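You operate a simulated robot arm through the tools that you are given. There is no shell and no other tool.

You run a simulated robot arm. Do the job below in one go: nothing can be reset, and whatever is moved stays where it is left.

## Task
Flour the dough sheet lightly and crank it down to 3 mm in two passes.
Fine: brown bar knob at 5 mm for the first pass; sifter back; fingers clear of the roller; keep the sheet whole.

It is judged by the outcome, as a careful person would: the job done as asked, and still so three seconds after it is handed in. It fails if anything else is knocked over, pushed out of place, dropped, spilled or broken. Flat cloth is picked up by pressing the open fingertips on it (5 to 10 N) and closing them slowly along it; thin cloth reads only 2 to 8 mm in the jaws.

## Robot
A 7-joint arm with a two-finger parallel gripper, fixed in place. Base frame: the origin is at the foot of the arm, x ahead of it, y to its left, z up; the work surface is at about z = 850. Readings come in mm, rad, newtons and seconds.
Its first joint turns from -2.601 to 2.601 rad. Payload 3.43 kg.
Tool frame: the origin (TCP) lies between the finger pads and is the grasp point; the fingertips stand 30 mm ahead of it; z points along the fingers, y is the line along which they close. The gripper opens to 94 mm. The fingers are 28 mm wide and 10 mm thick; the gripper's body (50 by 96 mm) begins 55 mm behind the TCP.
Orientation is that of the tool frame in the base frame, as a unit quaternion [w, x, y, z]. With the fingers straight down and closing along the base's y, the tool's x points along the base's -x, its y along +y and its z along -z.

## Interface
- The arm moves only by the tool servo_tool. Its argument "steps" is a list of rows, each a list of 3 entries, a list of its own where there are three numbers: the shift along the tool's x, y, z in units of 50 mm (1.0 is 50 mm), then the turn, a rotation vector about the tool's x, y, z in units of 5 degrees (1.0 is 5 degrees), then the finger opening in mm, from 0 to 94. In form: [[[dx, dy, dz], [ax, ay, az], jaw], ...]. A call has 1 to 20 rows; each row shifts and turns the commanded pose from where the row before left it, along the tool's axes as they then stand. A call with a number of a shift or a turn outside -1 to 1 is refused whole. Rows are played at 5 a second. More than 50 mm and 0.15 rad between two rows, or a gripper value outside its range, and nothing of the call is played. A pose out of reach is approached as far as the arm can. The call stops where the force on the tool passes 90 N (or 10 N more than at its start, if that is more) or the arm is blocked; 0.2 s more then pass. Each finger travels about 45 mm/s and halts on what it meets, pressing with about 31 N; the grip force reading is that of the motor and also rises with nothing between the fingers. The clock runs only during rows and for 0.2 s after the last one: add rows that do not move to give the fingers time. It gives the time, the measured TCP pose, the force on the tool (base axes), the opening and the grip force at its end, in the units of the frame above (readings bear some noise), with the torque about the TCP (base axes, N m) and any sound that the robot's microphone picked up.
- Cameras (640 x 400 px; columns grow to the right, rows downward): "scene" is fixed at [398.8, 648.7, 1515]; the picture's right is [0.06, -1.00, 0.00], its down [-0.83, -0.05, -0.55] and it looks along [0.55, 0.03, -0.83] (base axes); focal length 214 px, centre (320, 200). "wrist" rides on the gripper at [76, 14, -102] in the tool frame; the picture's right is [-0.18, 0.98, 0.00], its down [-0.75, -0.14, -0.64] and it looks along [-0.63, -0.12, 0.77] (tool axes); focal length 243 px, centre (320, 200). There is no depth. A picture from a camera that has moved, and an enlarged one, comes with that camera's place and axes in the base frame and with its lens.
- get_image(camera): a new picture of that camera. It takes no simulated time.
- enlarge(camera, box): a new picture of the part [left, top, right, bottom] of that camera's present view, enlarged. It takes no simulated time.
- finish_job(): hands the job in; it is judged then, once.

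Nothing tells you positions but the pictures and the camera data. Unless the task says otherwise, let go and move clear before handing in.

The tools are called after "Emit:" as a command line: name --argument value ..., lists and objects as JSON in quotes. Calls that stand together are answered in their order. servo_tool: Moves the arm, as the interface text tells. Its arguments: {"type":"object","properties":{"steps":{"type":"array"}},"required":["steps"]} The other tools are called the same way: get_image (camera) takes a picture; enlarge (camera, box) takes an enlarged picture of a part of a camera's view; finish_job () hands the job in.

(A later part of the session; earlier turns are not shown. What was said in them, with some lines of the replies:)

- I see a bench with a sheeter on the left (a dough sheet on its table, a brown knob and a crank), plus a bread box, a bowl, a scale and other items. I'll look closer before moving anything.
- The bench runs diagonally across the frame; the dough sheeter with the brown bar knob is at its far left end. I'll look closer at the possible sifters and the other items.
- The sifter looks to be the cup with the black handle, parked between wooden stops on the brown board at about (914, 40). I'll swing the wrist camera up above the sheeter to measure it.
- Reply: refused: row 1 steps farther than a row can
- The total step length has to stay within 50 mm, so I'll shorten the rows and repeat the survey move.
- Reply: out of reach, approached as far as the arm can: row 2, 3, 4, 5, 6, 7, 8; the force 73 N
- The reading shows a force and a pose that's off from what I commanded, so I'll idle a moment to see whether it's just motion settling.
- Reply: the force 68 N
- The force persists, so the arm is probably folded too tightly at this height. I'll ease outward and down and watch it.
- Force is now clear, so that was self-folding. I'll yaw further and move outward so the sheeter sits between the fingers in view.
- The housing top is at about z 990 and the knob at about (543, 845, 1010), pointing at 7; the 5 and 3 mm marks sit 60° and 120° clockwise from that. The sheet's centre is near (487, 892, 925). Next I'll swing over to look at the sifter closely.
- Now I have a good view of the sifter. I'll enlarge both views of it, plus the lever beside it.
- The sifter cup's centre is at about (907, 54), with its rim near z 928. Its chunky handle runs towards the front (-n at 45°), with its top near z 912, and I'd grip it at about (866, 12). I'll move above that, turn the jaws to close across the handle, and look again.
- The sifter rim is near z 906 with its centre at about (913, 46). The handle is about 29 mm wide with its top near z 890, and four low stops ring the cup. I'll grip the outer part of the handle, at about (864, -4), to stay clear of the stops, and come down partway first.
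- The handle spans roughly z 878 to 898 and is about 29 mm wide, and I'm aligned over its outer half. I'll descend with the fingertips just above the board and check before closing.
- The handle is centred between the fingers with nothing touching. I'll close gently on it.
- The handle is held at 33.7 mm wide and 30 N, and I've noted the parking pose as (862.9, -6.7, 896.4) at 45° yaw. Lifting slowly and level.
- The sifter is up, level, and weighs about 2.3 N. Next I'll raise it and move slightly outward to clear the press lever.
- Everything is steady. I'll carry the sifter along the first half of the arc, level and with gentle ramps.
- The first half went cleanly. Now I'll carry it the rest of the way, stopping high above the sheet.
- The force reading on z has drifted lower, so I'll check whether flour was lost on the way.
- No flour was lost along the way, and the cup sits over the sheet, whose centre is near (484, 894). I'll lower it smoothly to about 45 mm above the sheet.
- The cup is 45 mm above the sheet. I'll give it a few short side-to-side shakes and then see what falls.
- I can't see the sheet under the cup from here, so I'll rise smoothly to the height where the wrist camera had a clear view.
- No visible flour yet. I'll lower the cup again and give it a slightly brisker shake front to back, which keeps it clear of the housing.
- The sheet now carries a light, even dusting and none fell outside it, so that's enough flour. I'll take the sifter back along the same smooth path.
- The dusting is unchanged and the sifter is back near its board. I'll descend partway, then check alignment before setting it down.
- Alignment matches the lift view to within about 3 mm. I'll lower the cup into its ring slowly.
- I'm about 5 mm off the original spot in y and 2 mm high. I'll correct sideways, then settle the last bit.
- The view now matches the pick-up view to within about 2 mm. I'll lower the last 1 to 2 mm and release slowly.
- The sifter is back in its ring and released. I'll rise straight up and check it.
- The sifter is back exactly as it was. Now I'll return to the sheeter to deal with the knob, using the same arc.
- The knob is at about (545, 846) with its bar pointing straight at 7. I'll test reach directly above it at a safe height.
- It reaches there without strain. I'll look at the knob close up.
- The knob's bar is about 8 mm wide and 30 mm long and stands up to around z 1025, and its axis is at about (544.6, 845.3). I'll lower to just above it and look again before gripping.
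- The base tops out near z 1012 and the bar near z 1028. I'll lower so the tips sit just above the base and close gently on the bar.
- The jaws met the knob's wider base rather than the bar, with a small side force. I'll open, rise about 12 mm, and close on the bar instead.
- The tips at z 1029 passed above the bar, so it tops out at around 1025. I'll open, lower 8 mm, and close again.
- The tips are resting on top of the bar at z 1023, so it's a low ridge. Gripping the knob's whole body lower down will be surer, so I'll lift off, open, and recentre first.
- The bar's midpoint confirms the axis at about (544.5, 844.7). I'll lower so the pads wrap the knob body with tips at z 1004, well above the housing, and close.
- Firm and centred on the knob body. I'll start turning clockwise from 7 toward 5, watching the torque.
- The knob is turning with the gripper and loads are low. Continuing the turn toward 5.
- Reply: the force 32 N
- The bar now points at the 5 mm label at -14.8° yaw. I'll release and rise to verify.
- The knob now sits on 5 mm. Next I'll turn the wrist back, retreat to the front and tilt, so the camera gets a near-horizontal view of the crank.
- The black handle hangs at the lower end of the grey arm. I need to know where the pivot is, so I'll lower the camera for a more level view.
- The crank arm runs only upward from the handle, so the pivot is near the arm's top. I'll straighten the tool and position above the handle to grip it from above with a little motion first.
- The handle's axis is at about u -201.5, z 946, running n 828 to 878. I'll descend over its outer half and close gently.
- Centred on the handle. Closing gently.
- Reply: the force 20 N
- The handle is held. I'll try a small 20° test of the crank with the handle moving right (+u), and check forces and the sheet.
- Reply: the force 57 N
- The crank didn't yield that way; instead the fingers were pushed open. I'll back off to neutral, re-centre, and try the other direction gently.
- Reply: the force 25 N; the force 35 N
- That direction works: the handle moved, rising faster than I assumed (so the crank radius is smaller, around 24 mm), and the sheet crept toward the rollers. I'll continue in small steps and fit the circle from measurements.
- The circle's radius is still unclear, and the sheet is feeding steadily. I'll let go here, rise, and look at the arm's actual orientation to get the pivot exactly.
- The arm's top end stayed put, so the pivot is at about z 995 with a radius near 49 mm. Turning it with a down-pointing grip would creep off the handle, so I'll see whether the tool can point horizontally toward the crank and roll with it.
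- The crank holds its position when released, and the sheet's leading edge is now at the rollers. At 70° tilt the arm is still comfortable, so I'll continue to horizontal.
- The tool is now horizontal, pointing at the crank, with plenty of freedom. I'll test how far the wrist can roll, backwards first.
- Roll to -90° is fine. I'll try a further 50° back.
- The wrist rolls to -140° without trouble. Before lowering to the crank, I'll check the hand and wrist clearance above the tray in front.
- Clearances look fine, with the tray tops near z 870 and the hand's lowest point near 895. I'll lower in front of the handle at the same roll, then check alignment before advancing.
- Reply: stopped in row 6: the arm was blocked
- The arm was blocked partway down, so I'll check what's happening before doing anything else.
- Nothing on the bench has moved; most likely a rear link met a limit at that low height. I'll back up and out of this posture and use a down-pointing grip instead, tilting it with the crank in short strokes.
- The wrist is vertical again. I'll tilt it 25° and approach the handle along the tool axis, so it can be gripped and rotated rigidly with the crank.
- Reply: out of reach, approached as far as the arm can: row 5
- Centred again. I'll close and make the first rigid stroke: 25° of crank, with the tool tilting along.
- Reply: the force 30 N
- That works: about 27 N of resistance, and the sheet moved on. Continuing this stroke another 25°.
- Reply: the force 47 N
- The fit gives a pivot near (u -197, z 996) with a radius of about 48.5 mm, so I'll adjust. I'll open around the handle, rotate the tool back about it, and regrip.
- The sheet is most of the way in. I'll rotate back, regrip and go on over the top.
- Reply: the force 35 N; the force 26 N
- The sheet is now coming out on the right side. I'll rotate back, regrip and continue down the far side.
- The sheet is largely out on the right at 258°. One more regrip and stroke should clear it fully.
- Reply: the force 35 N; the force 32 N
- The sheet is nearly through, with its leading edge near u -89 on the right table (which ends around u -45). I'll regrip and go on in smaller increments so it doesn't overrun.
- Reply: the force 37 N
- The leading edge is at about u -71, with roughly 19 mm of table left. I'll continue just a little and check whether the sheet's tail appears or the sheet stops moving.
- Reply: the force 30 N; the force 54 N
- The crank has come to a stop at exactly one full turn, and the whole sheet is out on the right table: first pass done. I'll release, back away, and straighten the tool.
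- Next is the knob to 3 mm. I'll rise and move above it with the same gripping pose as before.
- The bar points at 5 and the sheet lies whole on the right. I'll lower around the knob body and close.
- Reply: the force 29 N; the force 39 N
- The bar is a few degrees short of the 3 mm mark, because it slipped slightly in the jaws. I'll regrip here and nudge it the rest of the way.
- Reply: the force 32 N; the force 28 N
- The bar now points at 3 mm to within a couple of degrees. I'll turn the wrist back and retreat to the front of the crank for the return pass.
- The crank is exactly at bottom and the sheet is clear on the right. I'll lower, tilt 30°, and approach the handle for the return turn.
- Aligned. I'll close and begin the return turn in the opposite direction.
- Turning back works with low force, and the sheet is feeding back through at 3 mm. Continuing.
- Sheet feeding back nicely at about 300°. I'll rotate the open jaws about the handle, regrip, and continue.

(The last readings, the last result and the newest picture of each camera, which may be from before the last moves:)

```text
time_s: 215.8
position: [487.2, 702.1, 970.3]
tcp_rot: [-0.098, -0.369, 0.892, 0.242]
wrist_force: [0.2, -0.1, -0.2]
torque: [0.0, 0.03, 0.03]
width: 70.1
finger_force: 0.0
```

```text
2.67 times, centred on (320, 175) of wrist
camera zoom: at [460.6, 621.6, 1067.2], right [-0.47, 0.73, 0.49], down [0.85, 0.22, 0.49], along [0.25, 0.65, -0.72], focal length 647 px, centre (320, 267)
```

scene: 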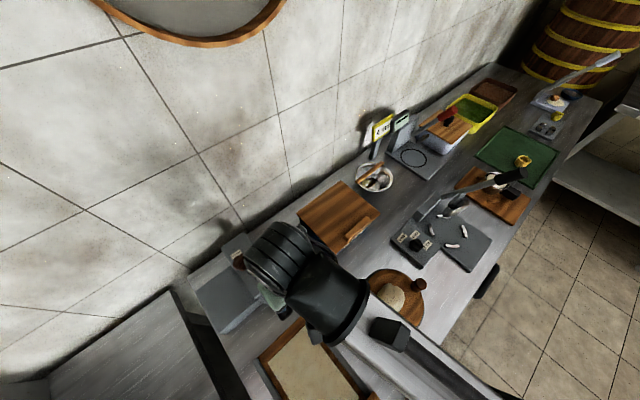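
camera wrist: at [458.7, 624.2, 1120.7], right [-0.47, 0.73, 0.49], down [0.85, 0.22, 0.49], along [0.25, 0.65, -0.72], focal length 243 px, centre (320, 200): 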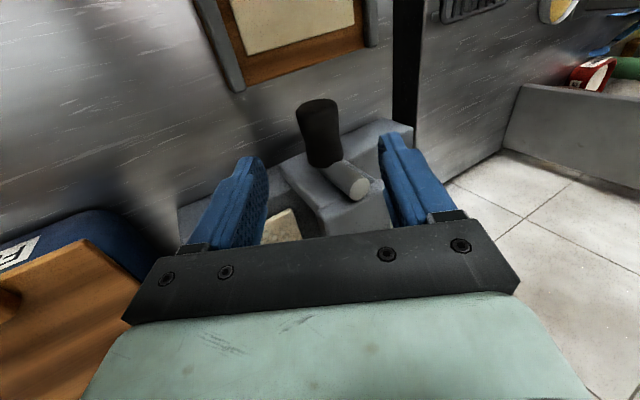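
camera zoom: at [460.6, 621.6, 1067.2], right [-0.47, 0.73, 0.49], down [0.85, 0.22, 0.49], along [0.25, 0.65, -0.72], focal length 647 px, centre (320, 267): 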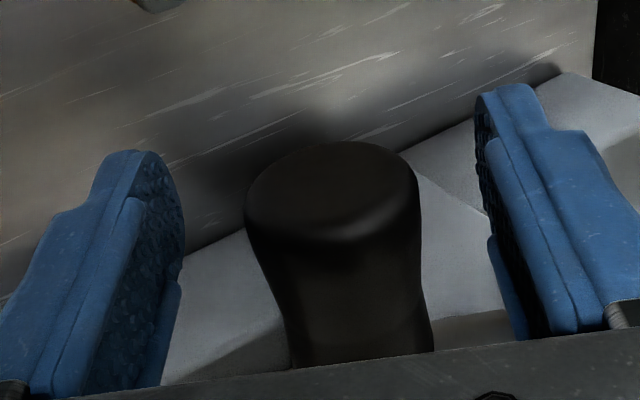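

Emit:
servo_tool --steps '[[[0, 0, 0], [0, 0, 0], 56], [[0, 0, 0], [0, 0, 0], 45], [[0, 0, 0], [0, 0, 0], 36], [[0, 0, 0], [0, 0, 0], 28], [[0, 0, 0], [0, 0, 0], 21], [[0, 0, 0], [0, 0, 0], 15], [[0, 0.0037, -0.0854], [1, 0, 0], 15], [[0, 0.0037, -0.0854], [1, 0, 0], 15], [[0, 0.0037, -0.0854], [1, 0, 0], 15], [[0, 0.0037, -0.0854], [1, 0, 0], 15], [[0, 0.0037, -0.0854], [1, 0, 0], 15], [[0, 0.0037, -0.0854], [1, 0, 0], 15], [[0, 0, 0], [0, 0, 0], 15]]'

Emit:
enlarge --camera "scene" --box '[180, 220, 340, 340]'

Emit:
servo_tool --steps '[[[0, 0.0037, -0.0854], [1, 0, 0], 15], [[0, 0.0037, -0.0854], [1, 0, 0], 15], [[0, 0.0037, -0.0854], [1, 0, 0], 15], [[0, 0.0037, -0.0854], [1, 0, 0], 15], [[0, 0.0037, -0.0854], [1, 0, 0], 15], [[0, 0.0037, -0.0854], [1, 0, 0], 15], [[0, 0, 0], [0, 0, 0], 15]]'

Emit:
enlarge --camera "scene" --box '[180, 220, 340, 340]'

```text
time_s: 218.6
position: [489.0, 701.4, 996.2]
tcp_rot: [-0.002, -0.384, 0.923, 0.004]
wrist_force: [-26.4, 29.8, -1.5]
torque: [0.63, -0.59, -0.15]
width: 36.7
finger_force: 44.8
```

```text
3.33 times, centred on (260, 280) of scene
camera zoom: at [398.8, 648.7, 1515.0], right [0.06, -1.0, 0.0], down [-0.83, -0.05, -0.55], along [0.55, 0.03, -0.83], focal length 715 px, centre (520, -67)
```

zoom: 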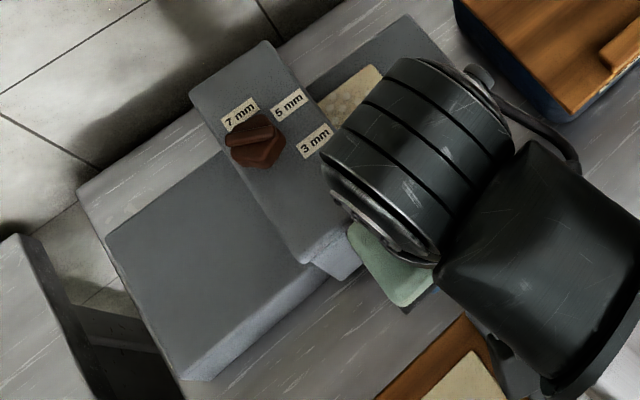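

```text
time_s: 220.2
position: [484.1, 705.7, 1018.9]
tcp_rot: [0.096, -0.371, 0.893, -0.236]
wrist_force: [-31.3, 25.6, -20.1]
torque: [0.02, 0.08, -0.19]
width: 35.9
finger_force: 44.5
```

```text
3.33 times, centred on (260, 280) of scene
camera zoom: at [398.8, 648.7, 1515.0], right [0.06, -1.0, 0.0], down [-0.83, -0.05, -0.55], along [0.55, 0.03, -0.83], focal length 715 px, centre (520, -67)
```

zoom: 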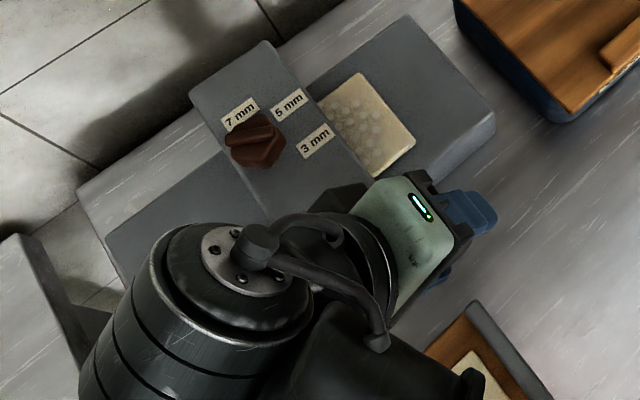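

Emit:
servo_tool --steps '[[[0, 0, 0], [0, 0, 0], 42], [[0, 0, 0], [0, 0, 0], 56], [[0, 0, 0], [0, 0, 0], 70], [[0, 0, 0], [0, 0, 0], 70], [[0, 0, 0], [-1, 0, 0], 70], [[0, 0, 0], [-1, 0, 0], 70], [[0, 0, 0], [-1, 0, 0], 70], [[0, 0, 0], [-1, 0, 0], 70], [[0, 0, 0], [-1, 0, 0], 70], [[0, 0, 0], [-1, 0, 0], 70], [[0, 0, 0], [-1, 0, 0], 70], [[0, 0, 0], [-1, 0, 0], 70], [[0, 0, 0], [-1, 0, 0], 70], [[0, 0, 0], [-1, 0, 0], 70], [[0, 0, 0], [-1, 0, 0], 70], [[0, 0, 0], [-1, 0, 0], 70], [[0, 0, 0], [0, 0, 0], 70]]'

Emit:
enlarge --camera "wrist" --box '[220, 100, 420, 250]'

Emit:
enlarge --camera "scene" --box '[180, 220, 340, 340]'

```text
time_s: 223.8
position: [487.9, 704.0, 1020.3]
tcp_rot: [-0.098, -0.37, 0.892, 0.241]
wrist_force: [-0.7, 0.6, -0.9]
torque: [0.0, -0.01, -0.01]
width: 70.1
finger_force: 0.2
```

```text
2.67 times, centred on (320, 175) of wrist
camera zoom: at [460.8, 622.8, 1116.2], right [-0.47, 0.73, 0.49], down [0.85, 0.22, 0.49], along [0.25, 0.65, -0.72], focal length 647 px, centre (320, 267)
```

zoom: 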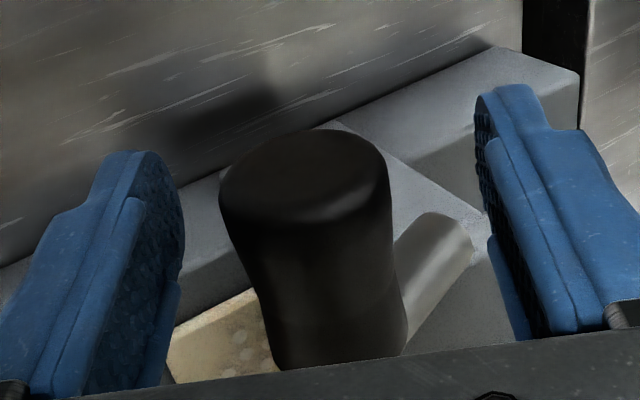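

```text
3.33 times, centred on (260, 280) of scene
camera zoom: at [398.8, 648.7, 1515.0], right [0.06, -1.0, 0.0], down [-0.83, -0.05, -0.55], along [0.55, 0.03, -0.83], focal length 715 px, centre (520, -67)
```

zoom: 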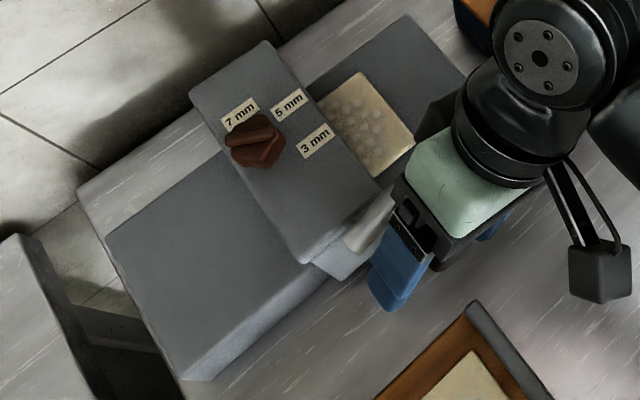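

Emit:
servo_tool --steps '[[[0, 0.037, 0.063], [0, 0, 0], 56], [[0, 0, 0], [0, 0, 0], 45], [[0, 0, 0], [0, 0, 0], 36], [[0, 0, 0], [0, 0, 0], 28], [[0, 0, 0], [0, 0, 0], 21], [[0, 0, 0], [0, 0, 0], 15], [[0, 0.0736, -0.0383], [1, 0, 0], 15], [[0, 0.0736, -0.0383], [1, 0, 0], 15], [[0, 0.0736, -0.0383], [1, 0, 0], 15], [[0, 0.0736, -0.0383], [1, 0, 0], 15], [[0, 0.0736, -0.0383], [1, 0, 0], 15], [[0, 0.0736, -0.0383], [1, 0, 0], 15], [[0, 0, 0], [0, 0, 0], 15]]'

Emit:
servo_tool --steps '[[[0, 0.0736, -0.0383], [1, 0, 0], 15], [[0, 0.0736, -0.0383], [1, 0, 0], 15], [[0, 0.0736, -0.0383], [1, 0, 0], 15], [[0, 0.0736, -0.0383], [1, 0, 0], 15], [[0, 0.0736, -0.0383], [1, 0, 0], 15], [[0, 0.0736, -0.0383], [1, 0, 0], 15], [[0, 0, 0], [0, 0, 0], 15]]'

Emit:
enlarge --camera "scene" --box '[180, 220, 340, 340]'

Emit:
enlarge --camera "wrist" --box '[220, 100, 420, 250]'

```text
time_s: 226.6
position: [474.3, 716.3, 1037.1]
tcp_rot: [0.003, -0.383, 0.924, 0.001]
wrist_force: [22.0, 3.0, 21.6]
torque: [0.21, -0.21, 0.44]
width: 36.3
finger_force: 44.9
```

```text
time_s: 228.2
position: [452.2, 732.4, 1042.2]
tcp_rot: [0.098, -0.37, 0.893, -0.239]
wrist_force: [-9.2, -2.5, 6.3]
torque: [0.54, -0.28, 0.11]
width: 36.3
finger_force: 45.5
```

```text
3.33 times, centred on (260, 280) of scene
camera zoom: at [398.8, 648.7, 1515.0], right [0.06, -1.0, 0.0], down [-0.83, -0.05, -0.55], along [0.55, 0.03, -0.83], focal length 715 px, centre (520, -67)
```

zoom: 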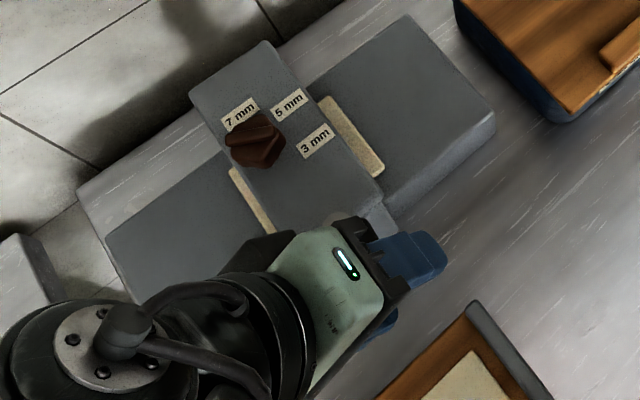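

```text
2.67 times, centred on (320, 175) of wrist
camera zoom: at [354.0, 725.1, 1123.7], right [-0.47, 0.73, -0.49], down [0.39, 0.67, 0.63], along [0.79, 0.1, -0.61], focal length 647 px, centre (320, 267)
```

zoom: 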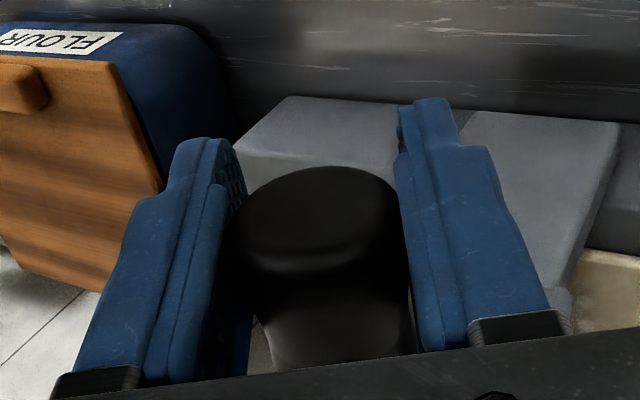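

The sheet is now visible on both sides of the housing, whole, at the half-turn. Rotating back, regripping, and continuing.

Emit:
servo_tool --steps '[[[0, 0, 0], [0, 0, 0], 42], [[0, 0, 0], [0, 0, 0], 56], [[0, 0, 0], [0, 0, 0], 70], [[0, 0, 0], [0, 0, 0], 70], [[0, 0, 0], [-1, 0, 0], 70], [[0, 0, 0], [-1, 0, 0], 70], [[0, 0, 0], [-1, 0, 0], 70], [[0, 0, 0], [-1, 0, 0], 70], [[0, 0, 0], [-1, 0, 0], 70], [[0, 0, 0], [-1, 0, 0], 70], [[0, 0, 0], [-1, 0, 0], 70], [[0, 0, 0], [-1, 0, 0], 70], [[0, 0, 0], [-1, 0, 0], 70], [[0, 0, 0], [-1, 0, 0], 70], [[0, 0, 0], [-1, 0, 0], 70], [[0, 0, 0], [-1, 0, 0], 70], [[0, 0, 0], [0, 0, 0], 70]]'

Emit:
enlarge --camera "wrist" --box '[220, 100, 420, 250]'

Emit:
enlarge --camera "scene" --box '[180, 220, 340, 340]'

```text
time_s: 231.8
position: [455.5, 735.0, 1042.5]
tcp_rot: [-0.097, -0.369, 0.893, 0.24]
wrist_force: [-0.6, 0.4, -0.2]
torque: [-0.03, -0.02, 0.01]
width: 69.9
finger_force: 0.0
```

```text
2.67 times, centred on (320, 175) of wrist
camera zoom: at [429.0, 653.4, 1138.4], right [-0.47, 0.73, 0.49], down [0.85, 0.22, 0.49], along [0.25, 0.65, -0.72], focal length 647 px, centre (320, 267)
```

zoom: 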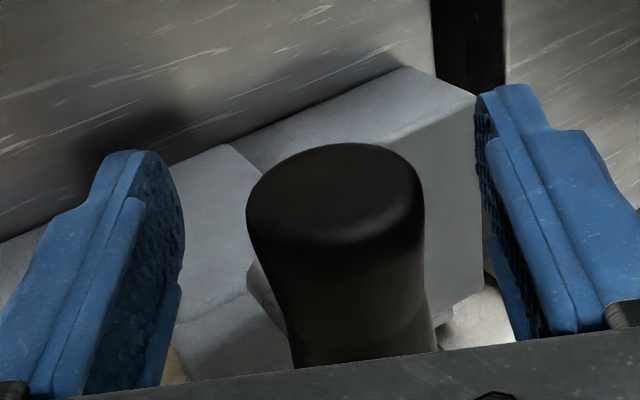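

```text
3.33 times, centred on (260, 280) of scene
camera zoom: at [398.8, 648.7, 1515.0], right [0.06, -1.0, 0.0], down [-0.83, -0.05, -0.55], along [0.55, 0.03, -0.83], focal length 715 px, centre (520, -67)
```

zoom: 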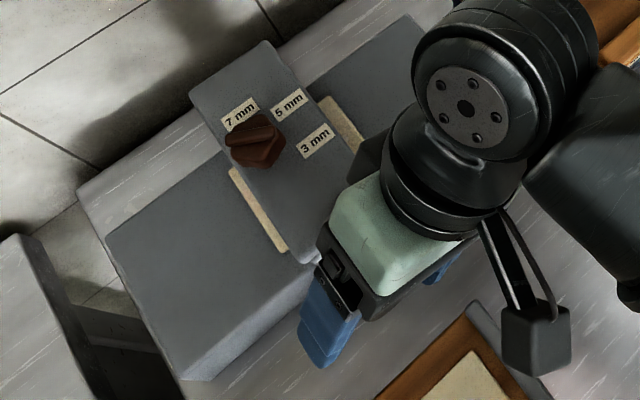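

Emit:
servo_tool --steps '[[[0, 0.02, 0], [0, 0, 0], 56], [[0, 0, 0], [0, 0, 0], 45], [[0, 0, 0], [0, 0, 0], 36], [[0, 0, 0], [0, 0, 0], 28], [[0, 0, 0], [0, 0, 0], 21], [[0, 0, 0], [0, 0, 0], 15], [[0, 0.07, 0.0446], [1, 0, 0], 15], [[0, 0.07, 0.0446], [1, 0, 0], 15], [[0, 0.07, 0.0446], [1, 0, 0], 15], [[0, 0.07, 0.0446], [1, 0, 0], 15], [[0, 0.07, 0.0446], [1, 0, 0], 15], [[0, 0.07, 0.0446], [1, 0, 0], 15], [[0, 0, 0], [0, 0, 0], 15]]'

Emit:
servo_tool --steps '[[[0, 0.07, 0.0446], [1, 0, 0], 15], [[0, 0.07, 0.0446], [1, 0, 0], 15], [[0, 0.07, 0.0446], [1, 0, 0], 15], [[0, 0.07, 0.0446], [1, 0, 0], 15], [[0, 0.07, 0.0446], [1, 0, 0], 15], [[0, 0.07, 0.0446], [1, 0, 0], 15], [[0, 0, 0], [0, 0, 0], 15]]'

Emit:
enlarge --camera "scene" --box '[180, 220, 340, 340]'

Emit:
enlarge --camera "wrist" --box '[220, 100, 420, 250]'

```text
time_s: 234.6
position: [436.5, 753.1, 1037.1]
tcp_rot: [0.003, -0.383, 0.924, 0.001]
wrist_force: [-5.4, 14.0, 25.8]
torque: [0.42, -0.53, -0.06]
width: 36.5
finger_force: 44.6
```

```text
time_s: 236.2
position: [424.5, 765.8, 1019.6]
tcp_rot: [0.099, -0.369, 0.893, -0.239]
wrist_force: [-19.2, 19.6, 13.3]
torque: [0.32, -0.25, 0.23]
width: 36.6
finger_force: 44.9
```

```text
3.33 times, centred on (260, 280) of scene
camera zoom: at [398.8, 648.7, 1515.0], right [0.06, -1.0, 0.0], down [-0.83, -0.05, -0.55], along [0.55, 0.03, -0.83], focal length 715 px, centre (520, -67)
```

zoom: 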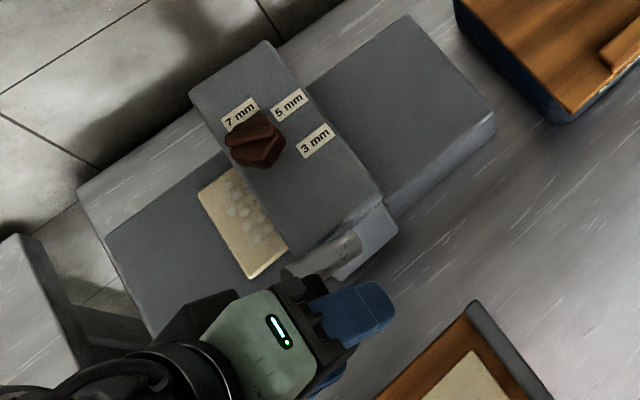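

```text
2.67 times, centred on (320, 175) of wrist
camera zoom: at [325.9, 756.7, 1101.4], right [-0.47, 0.73, -0.49], down [0.39, 0.67, 0.63], along [0.79, 0.1, -0.6], focal length 647 px, centre (320, 267)
```

zoom: 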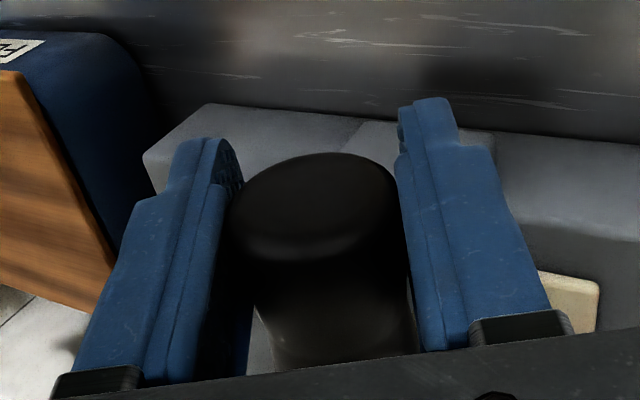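

Emit:
servo_tool --steps '[[[0, 0, 0], [0, 0, 0], 42], [[0, 0, 0], [0, 0, 0], 56], [[0, 0, 0], [0, 0, 0], 70], [[0, 0, 0], [0, 0, 0], 70], [[0, 0, 0], [-1, 0, 0], 70], [[0, 0, 0], [-1, 0, 0], 70], [[0, 0, 0], [-1, 0, 0], 70], [[0, 0, 0], [-1, 0, 0], 70], [[0, 0, 0], [-1, 0, 0], 70], [[0, 0, 0], [-1, 0, 0], 70], [[0, 0, 0], [-1, 0, 0], 70], [[0, 0, 0], [-1, 0, 0], 70], [[0, 0, 0], [-1, 0, 0], 70], [[0, 0, 0], [-1, 0, 0], 70], [[0, 0, 0], [-1, 0, 0], 70], [[0, 0, 0], [-1, 0, 0], 70], [[0, 0, 0], [0, 0, 0], 70]]'

Emit:
enlarge --camera "wrist" --box '[220, 100, 420, 250]'

```text
time_s: 239.8
position: [426.1, 763.8, 1019.9]
tcp_rot: [-0.097, -0.369, 0.892, 0.241]
wrist_force: [-0.1, 0.9, 0.4]
torque: [-0.04, -0.03, 0.04]
width: 70.2
finger_force: 0.1
```

```text
2.67 times, centred on (320, 175) of wrist
camera zoom: at [399.5, 683.5, 1115.5], right [-0.47, 0.73, 0.49], down [0.85, 0.22, 0.49], along [0.25, 0.65, -0.72], focal length 647 px, centre (320, 267)
```

zoom: 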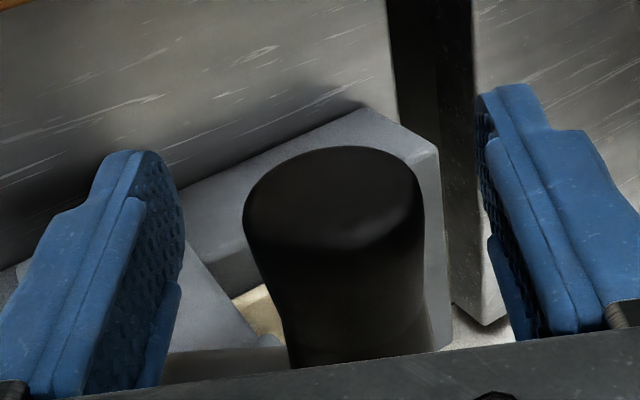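

Emit:
servo_tool --steps '[[[0, 0.04, 0.03], [0, 0, 0], 56], [[0, 0, 0], [0, 0, 0], 45], [[0, 0, 0], [0, 0, 0], 36], [[0, 0, 0], [0, 0, 0], 28], [[0, 0, 0], [0, 0, 0], 21], [[0, 0, 0], [0, 0, 0], 15], [[0, -0.0036, 0.083], [1, 0, 0], 15], [[0, -0.0036, 0.083], [1, 0, 0], 15], [[0, -0.0036, 0.083], [1, 0, 0], 15], [[0, -0.0036, 0.083], [1, 0, 0], 15], [[0, -0.0036, 0.083], [1, 0, 0], 15], [[0, -0.0036, 0.083], [1, 0, 0], 15], [[0, 0, 0], [0, 0, 0], 15]]'

Emit:
servo_tool --steps '[[[0, -0.0036, 0.083], [1, 0, 0], 15], [[0, -0.0036, 0.083], [1, 0, 0], 15], [[0, -0.0036, 0.083], [1, 0, 0], 15], [[0, -0.0036, 0.083], [1, 0, 0], 15], [[0, -0.0036, 0.083], [1, 0, 0], 15], [[0, -0.0036, 0.083], [1, 0, 0], 15], [[0, 0, 0], [0, 0, 0], 15]]'

Emit:
enlarge --camera "scene" --box '[180, 220, 340, 340]'

Emit:
enlarge --camera "wrist" --box '[220, 100, 420, 250]'

```text
time_s: 242.6
position: [417.2, 772.5, 996.1]
tcp_rot: [-0.001, -0.383, 0.924, 0.002]
wrist_force: [-24.0, 18.4, 9.2]
torque: [-1.07, 0.49, 0.0]
width: 36.2
finger_force: 45.2
```

```text
time_s: 244.2
position: [422.5, 766.7, 969.1]
tcp_rot: [0.099, -0.371, 0.892, -0.238]
wrist_force: [-19.4, 32.3, -13.9]
torque: [-0.26, -0.37, -0.17]
width: 36.3
finger_force: 45.1
```

```text
3.33 times, centred on (260, 280) of scene
camera zoom: at [398.8, 648.7, 1515.0], right [0.06, -1.0, 0.0], down [-0.83, -0.05, -0.55], along [0.55, 0.03, -0.83], focal length 715 px, centre (520, -67)
```

zoom: 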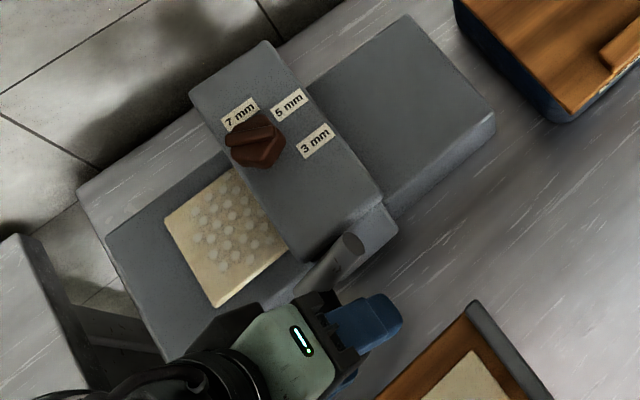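

```text
2.67 times, centred on (320, 175) of wrist
camera zoom: at [325.0, 758.5, 1051.6], right [-0.47, 0.73, -0.49], down [0.39, 0.67, 0.63], along [0.79, 0.11, -0.61], focal length 647 px, centre (320, 267)
```

zoom: 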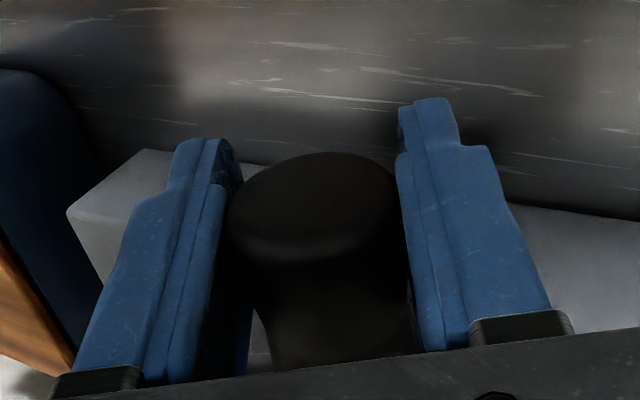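

Sheet mostly back on the left, still whole. One last regrip and stroke should finish the pass.

Emit:
servo_tool --steps '[[[0, 0, 0], [0, 0, 0], 42], [[0, 0, 0], [0, 0, 0], 56], [[0, 0, 0], [0, 0, 0], 70], [[0, 0, 0], [0, 0, 0], 70], [[0, 0, 0], [-1, 0, 0], 70], [[0, 0, 0], [-1, 0, 0], 70], [[0, 0, 0], [-1, 0, 0], 70], [[0, 0, 0], [-1, 0, 0], 70], [[0, 0, 0], [-1, 0, 0], 70], [[0, 0, 0], [-1, 0, 0], 70], [[0, 0, 0], [-1, 0, 0], 70], [[0, 0, 0], [-1, 0, 0], 70], [[0, 0, 0], [-1, 0, 0], 70], [[0, 0, 0], [-1, 0, 0], 70], [[0, 0, 0], [-1, 0, 0], 70], [[0, 0, 0], [-1, 0, 0], 70], [[0, 0, 0], [0, 0, 0], 70]]'

Emit:
enlarge --camera "wrist" --box '[220, 100, 420, 250]'

Emit:
enlarge --camera "scene" --box '[180, 220, 340, 340]'

```text
time_s: 247.8
position: [423.2, 765.9, 969.9]
tcp_rot: [-0.098, -0.369, 0.892, 0.241]
wrist_force: [0.4, 0.3, -0.7]
torque: [-0.03, 0.03, 0.02]
width: 69.7
finger_force: 0.1
```

```text
2.67 times, centred on (320, 175) of wrist
camera zoom: at [397.7, 684.9, 1066.5], right [-0.47, 0.73, 0.49], down [0.85, 0.22, 0.49], along [0.25, 0.65, -0.72], focal length 647 px, centre (320, 267)
```

zoom: 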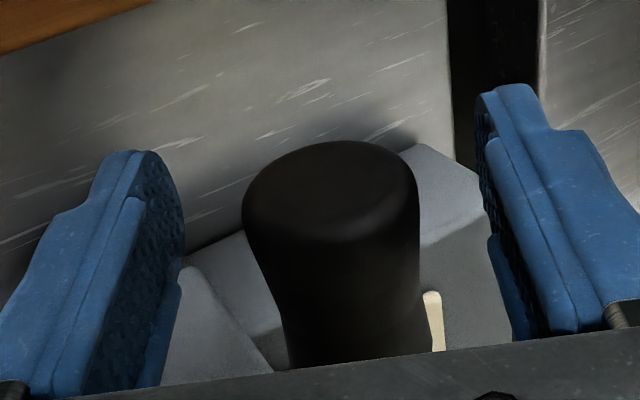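

```text
3.33 times, centred on (260, 280) of scene
camera zoom: at [398.8, 648.7, 1515.0], right [0.06, -1.0, 0.0], down [-0.83, -0.05, -0.55], along [0.55, 0.03, -0.83], focal length 715 px, centre (520, -67)
```

zoom: 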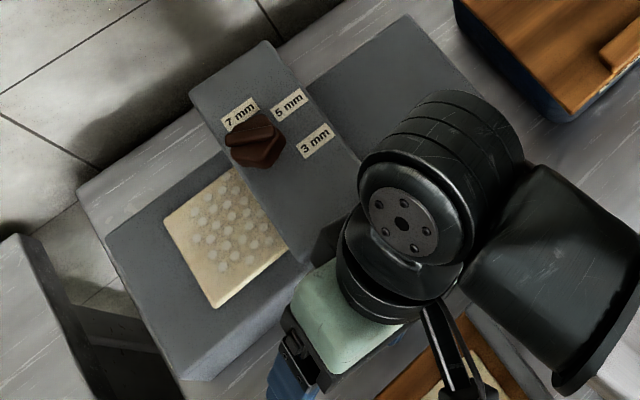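

Emit:
servo_tool --steps '[[[0, 0, 0.01], [0, 0, 0], 56], [[0, 0, 0], [0, 0, 0], 45], [[0, 0, 0], [0, 0, 0], 36], [[0, 0, 0], [0, 0, 0], 28], [[0, 0, 0], [0, 0, 0], 21], [[0, 0, 0], [0, 0, 0], 15], [[0, -0.0736, 0.0383], [1, 0, 0], 15], [[0, -0.0736, 0.0383], [1, 0, 0], 15], [[0, -0.0736, 0.0383], [1, 0, 0], 15], [[0, -0.0736, 0.0383], [1, 0, 0], 15], [[0, -0.0736, 0.0383], [1, 0, 0], 15], [[0, -0.0736, 0.0383], [1, 0, 0], 15], [[0, -0.0736, 0.0383], [1, 0, 0], 15], [[0, 0, 0], [0, 0, 0], 15]]'

Emit:
enlarge --camera "scene" --box '[180, 220, 340, 340]'

```text
time_s: 250.8
position: [437.9, 751.7, 950.3]
tcp_rot: [0.016, -0.382, 0.923, -0.041]
wrist_force: [-23.3, -6.6, -14.0]
torque: [-0.03, -0.29, 0.07]
width: 36.8
finger_force: 45.0
```

```text
3.33 times, centred on (260, 280) of scene
camera zoom: at [398.8, 648.7, 1515.0], right [0.06, -1.0, 0.0], down [-0.83, -0.05, -0.55], along [0.55, 0.03, -0.83], focal length 715 px, centre (520, -67)
```

zoom: 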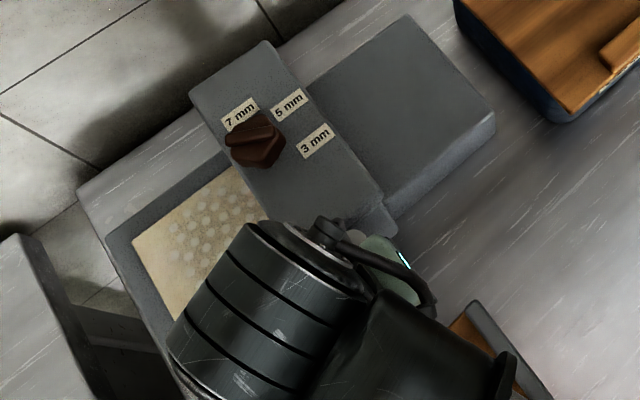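

Nearly through; the leading edge is about 18 mm from the left end of the table. I'll advance in small increments and watch for the tail to clear the housing.

Emit:
servo_tool --steps '[[[0, -0.0736, 0.0383], [1, 0, 0], 15], [[0, -0.0736, 0.0383], [1, 0, 0], 15], [[0, -0.0736, 0.0383], [1, 0, 0], 15], [[0, 0, 0], [0, 0, 0], 15]]'

Emit:
enlarge --camera "scene" --box '[180, 220, 340, 340]'

```text
time_s: 251.8
position: [447.3, 743.0, 947.9]
tcp_rot: [0.067, -0.376, 0.91, -0.161]
wrist_force: [-19.2, -11.4, -18.9]
torque: [-0.52, 0.45, -0.06]
width: 36.8
finger_force: 44.5
```

```text
3.33 times, centred on (260, 280) of scene
camera zoom: at [398.8, 648.7, 1515.0], right [0.06, -1.0, 0.0], down [-0.83, -0.05, -0.55], along [0.55, 0.03, -0.83], focal length 715 px, centre (520, -67)
```

zoom: 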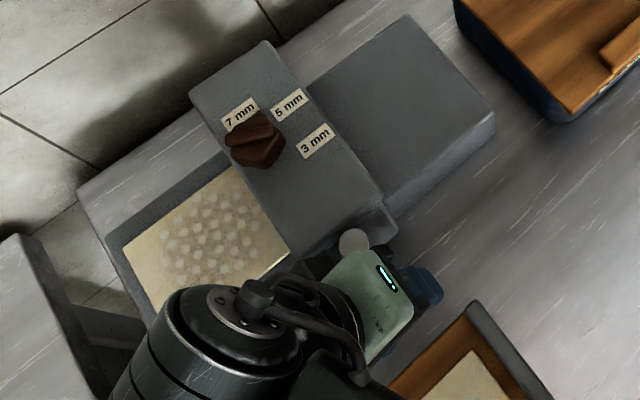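

Emit:
servo_tool --steps '[[[0, -0.0736, 0.0383], [1, 0, 0], 15], [[0, -0.0736, 0.0383], [1, 0, 0], 15], [[0, 0, 0], [0, 0, 0], 15]]'

Emit:
enlarge --camera "scene" --box '[180, 220, 340, 340]'

```text
time_s: 252.6
position: [451.8, 737.4, 945.6]
tcp_rot: [0.1, -0.369, 0.893, -0.239]
wrist_force: [-19.7, -12.4, -9.1]
torque: [-0.03, 0.39, 0.07]
width: 36.8
finger_force: 45.1
```

```text
3.33 times, centred on (260, 280) of scene
camera zoom: at [398.8, 648.7, 1515.0], right [0.06, -1.0, 0.0], down [-0.83, -0.05, -0.55], along [0.55, 0.03, -0.83], focal length 715 px, centre (520, -67)
```

zoom: 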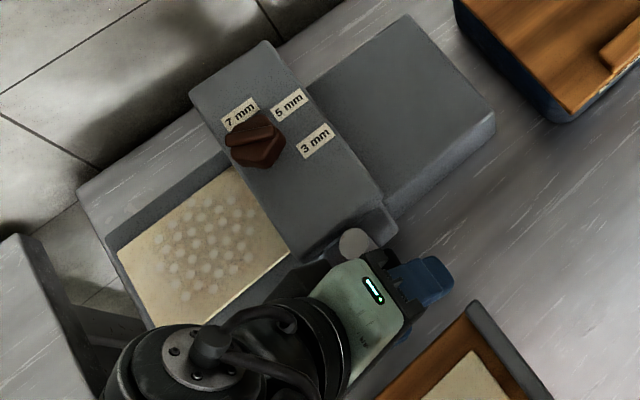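

Emit:
servo_tool --steps '[[[0, -0.05, 0.02], [0.6, 0, 0], 15], [[0, -0.05, 0.02], [0.4, 0, 0], 15], [[0, 0, 0], [0, 0, 0], 15]]'

Emit:
enlarge --camera "scene" --box '[180, 220, 340, 340]'

```text
time_s: 253.4
position: [453.4, 736.5, 946.9]
tcp_rot: [0.115, -0.367, 0.882, -0.273]
wrist_force: [-45.3, 28.4, 0.1]
torque: [0.22, -0.2, 0.19]
width: 36.5
finger_force: 44.8
```

```text
3.33 times, centred on (260, 280) of scene
camera zoom: at [398.8, 648.7, 1515.0], right [0.06, -1.0, 0.0], down [-0.83, -0.05, -0.55], along [0.55, 0.03, -0.83], focal length 715 px, centre (520, -67)
```

zoom: 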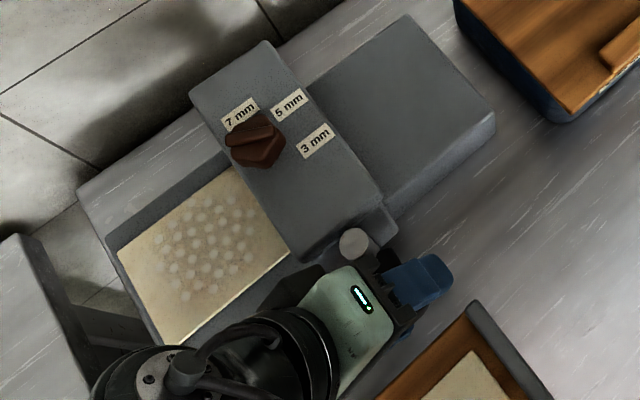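

The crank is back at its stop: the second pass is complete, with the sheet whole on the left. I'll release the handle and move clear.

Emit:
servo_tool --steps '[[[0, 0.06, 0], [0, 0, 0], 40], [[0, 0, 0], [0, 0, 0], 52], [[0, 0, 0], [0, 0, 0], 64], [[0, 0, 0], [0, 0, 0], 72], [[0, 0, 0], [0, 0, 0], 72], [[0.1, 0, -0.4], [0, 0, 0], 72], [[0.1, 0, -0.7], [0, 0, 0], 72], [[0.1, 0, -0.9], [0, 0, 0], 72], [[0, 0, 0], [-1, 0, 0], 72], [[0, 0, 0], [-1, 0, 0], 72], [[0, 0, 0], [-1, 0, 0], 72], [[0, 0, 0], [-1, 0, 0], 72], [[0, 0, 0], [-1, 0, 0], 72], [[0, 0, 0], [-1, 0, 0], 72], [[0, 0, 0], [-1, 0, 0], 72], [[0, 0, -0.6], [0, 0, 0], 72], [[0, 0, -0.6], [0, 0, 0], 72], [[0, 0, 0], [0, 0, 0], 72]]'

Emit:
get_image --camera "scene"

Emit:
get_image --camera "wrist"

```text
time_s: 257.2
position: [403.2, 762.3, 1087.7]
tcp_rot: [0.001, -0.382, 0.924, 0.001]
wrist_force: [-1.2, -0.5, -0.1]
torque: [0.02, 0.01, 0.01]
width: 72.2
finger_force: 0.0
```

```text
taken
```

scene: 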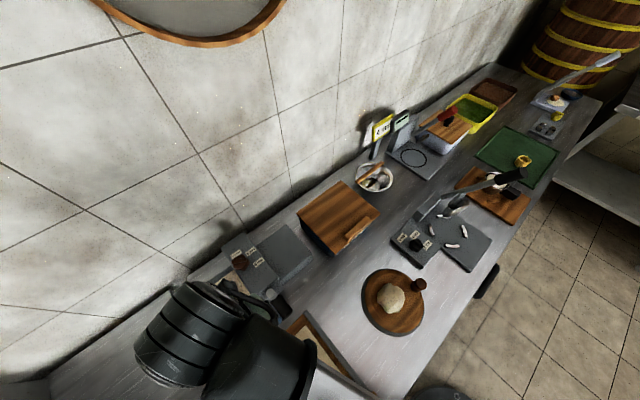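

```text
taken
camera wrist: at [338.9, 719.8, 1190.0], right [-0.56, 0.83, 0.0], down [0.63, 0.43, 0.64], along [0.53, 0.36, -0.77], focal length 243 px, centre (320, 200)
```

wrist: 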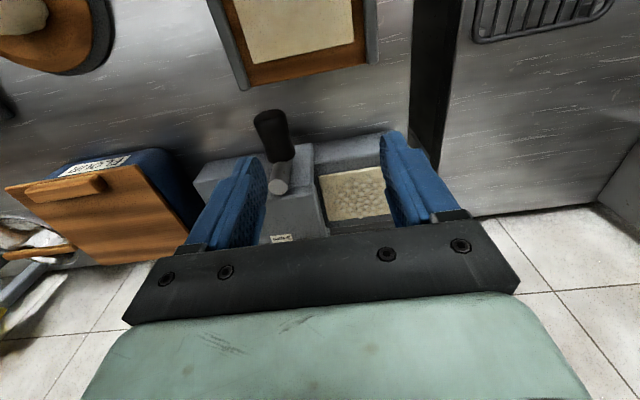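

Emit:
servo_tool --steps '[[[0, 0, -0.6], [0, 0, 0], 72], [[-0.2, 0, -0.6], [0, 0, 0], 72], [[-0.4, -0.5, -0.3], [0, 0, 0], 72], [[-0.4, -0.85, 0], [0, 0, 0], 72], [[-0.3, -0.9, 0], [0, 0, 0], 72], [[-0.2, -0.95, 0], [0, 0, 0], 72], [[0, -0.95, 0], [0, 0, 0], 72], [[0, -0.95, 0], [0, 0, 0], 72], [[0, -0.95, 0], [0, 0, 0], 72], [[0, -0.95, 0], [0, 0, 0], 72], [[0, -0.95, 0], [0, 0, 0], 72], [[0, -0.95, 0], [0, 0, 0], 72], [[0, -0.5, 0], [0, 0, 0], 72], [[0, 0, 0], [0, 0, 0], 72]]'

Emit:
get_image --camera "scene"

Emit:
enlarge --camera "scene" --box '[180, 220, 340, 340]'

Emit:
enlarge --camera "scene" --box '[190, 230, 290, 320]'

```text
time_s: 260.2
position: [787.7, 482.2, 1162.3]
tcp_rot: [0.0, -0.382, 0.924, 0.001]
wrist_force: [-0.2, 0.2, 0.0]
torque: [0.01, -0.03, 0.01]
width: 72.0
finger_force: 0.1
```

```text
taken
```

scene: 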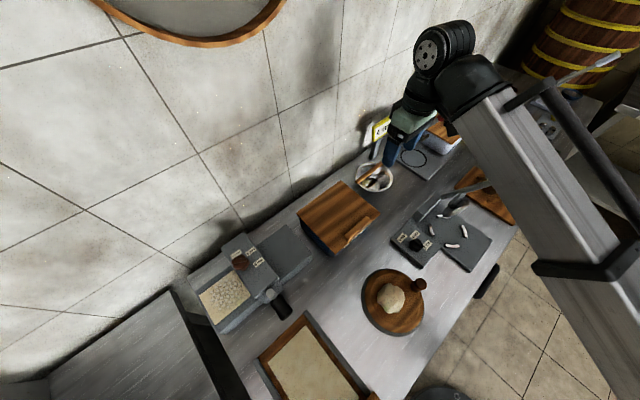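

```text
3.33 times, centred on (260, 280) of scene
camera zoom: at [398.8, 648.7, 1515.0], right [0.06, -1.0, 0.0], down [-0.83, -0.05, -0.55], along [0.55, 0.03, -0.83], focal length 715 px, centre (520, -67)
```

zoom: 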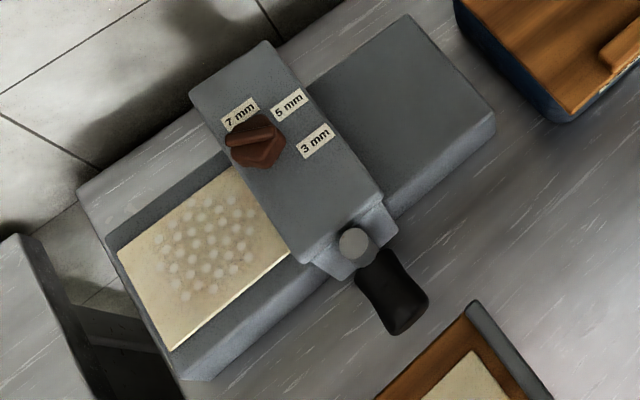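

```text
4.44 times, centred on (240, 275) of scene
camera zoom: at [398.8, 648.7, 1515.0], right [0.06, -1.0, 0.0], down [-0.83, -0.05, -0.55], along [0.55, 0.03, -0.83], focal length 953 px, centre (676, -133)
```

zoom: 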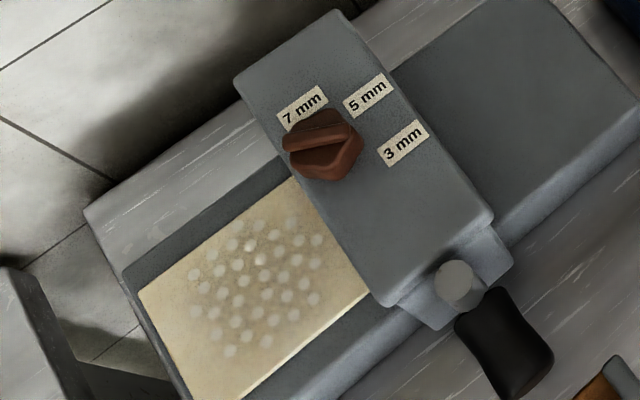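

Emit:
enlarge --camera "scene" --box '[195, 260, 275, 320]'

Emit:
enlarge --camera "scene" --box '[225, 235, 275, 270]'

```text
6.67 times, centred on (235, 290) of scene
camera zoom: at [398.8, 648.7, 1515.0], right [0.06, -1.0, 0.0], down [-0.83, -0.05, -0.55], along [0.55, 0.03, -0.83], focal length 1430 px, centre (887, -400)
```

zoom: 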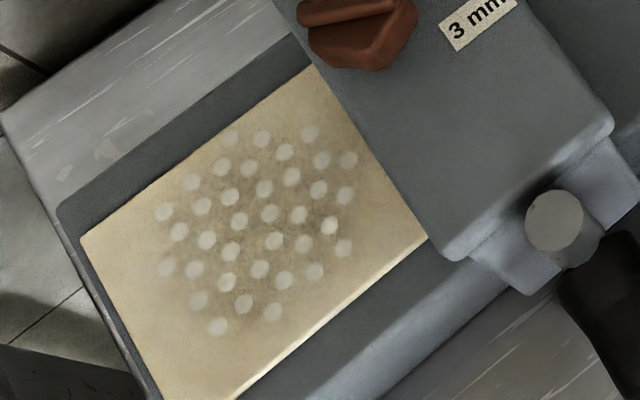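

```text
11.43 times, centred on (250, 252) of scene
camera zoom: at [398.8, 648.7, 1515.0], right [0.06, -1.0, 0.0], down [-0.83, -0.05, -0.55], along [0.55, 0.03, -0.83], focal length 2451 px, centre (1120, -400)
```

zoom: 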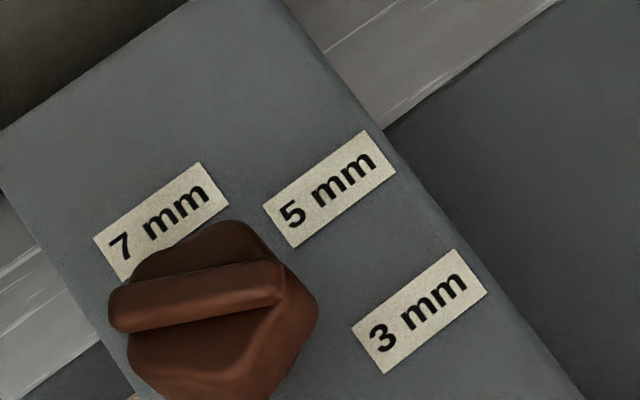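

The knob bar lies on the 3 mm direction and the sheet is whole, thin and floured on the table, with the crank parked at its stop. I'll do a last check of the other items and the sifter.

Emit:
get_image --camera "wrist"

Emit:
enlarge --camera "scene" --box '[340, 80, 540, 220]'

Emit:
enlarge --camera "scene" --box '[240, 240, 520, 400]'

```text
taken
camera wrist: at [723.9, 439.1, 1265.0], right [-0.56, 0.83, 0.0], down [0.63, 0.43, 0.64], along [0.53, 0.36, -0.77], focal length 243 px, centre (320, 200)
```

wrist: 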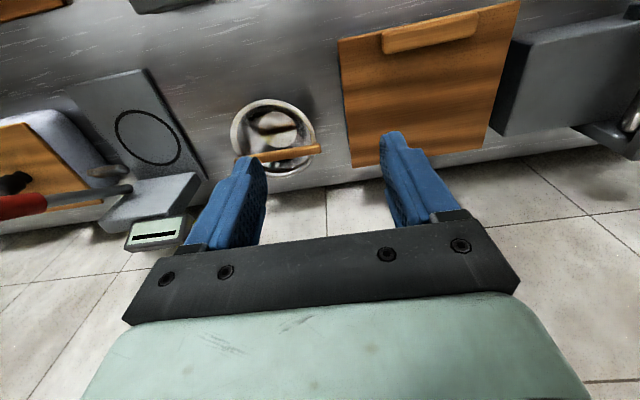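

```text
2.86 times, centred on (440, 150) of scene
camera zoom: at [398.8, 648.7, 1515.0], right [0.06, -1.0, 0.0], down [-0.83, -0.05, -0.55], along [0.55, 0.03, -0.83], focal length 613 px, centre (-23, 343)
```

zoom: 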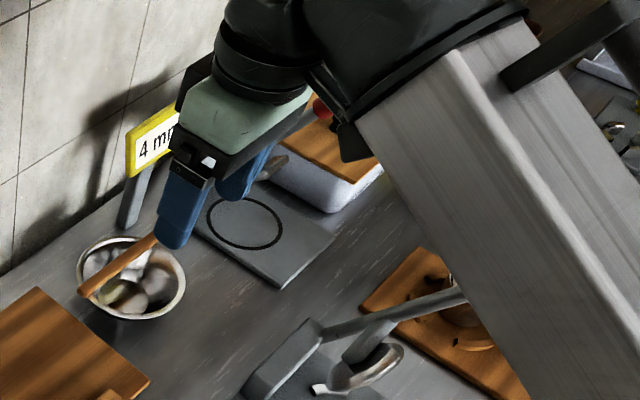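

```text
2.29 times, centred on (380, 320) of scene
camera zoom: at [398.8, 648.7, 1515.0], right [0.06, -1.0, 0.0], down [-0.83, -0.05, -0.55], along [0.55, 0.03, -0.83], focal length 490 px, centre (183, -74)
```

zoom: 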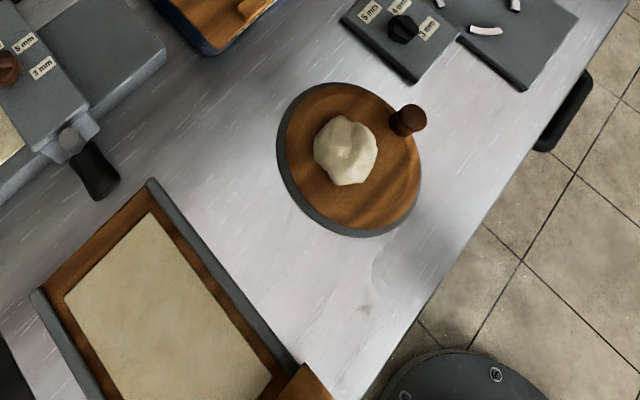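

Everything else is where it was: the sifter is in its ring, and the tray, dough board, bowl, press and scale haven't moved. The sheet was floured lightly and went through one pass at 5 mm and one at 3 mm. It lies whole on the table with the gripper clear, so I'm handing the job in.

Emit:
finish_job

```text
The job is handed in.
```

I handed the job in with the dough sheet floured and put through both passes, lying whole on the left table of the sheeter. I judged the 3 mm from the knob setting and completed turn; I didn't measure the sheet's thickness directly.

- **Flour:** a light, even dusting from the sifter, with none visible off the sheet.
- **Sifter:** it is back on its board between the wooden stops, about where I picked it up.
- **First pass:** brown bar knob at 5 mm, one full crank turn, sheet out whole on the right.
- **Second pass:** knob at 3 mm, one full turn back, sheet out whole on the left. The knob slipped slightly when I set it, so I nudged it onto the 3 mm mark before cranking.
- **Fingers:** the gripper only touched the knob and the crank handle, never the roller.

Partway through, the arm was blocked while I tried a different way of holding the crank. I backed off straight away and saw nothing moved or knocked. In the last pictures the other items I could see were in their places; the arm hid part of the sifter board.
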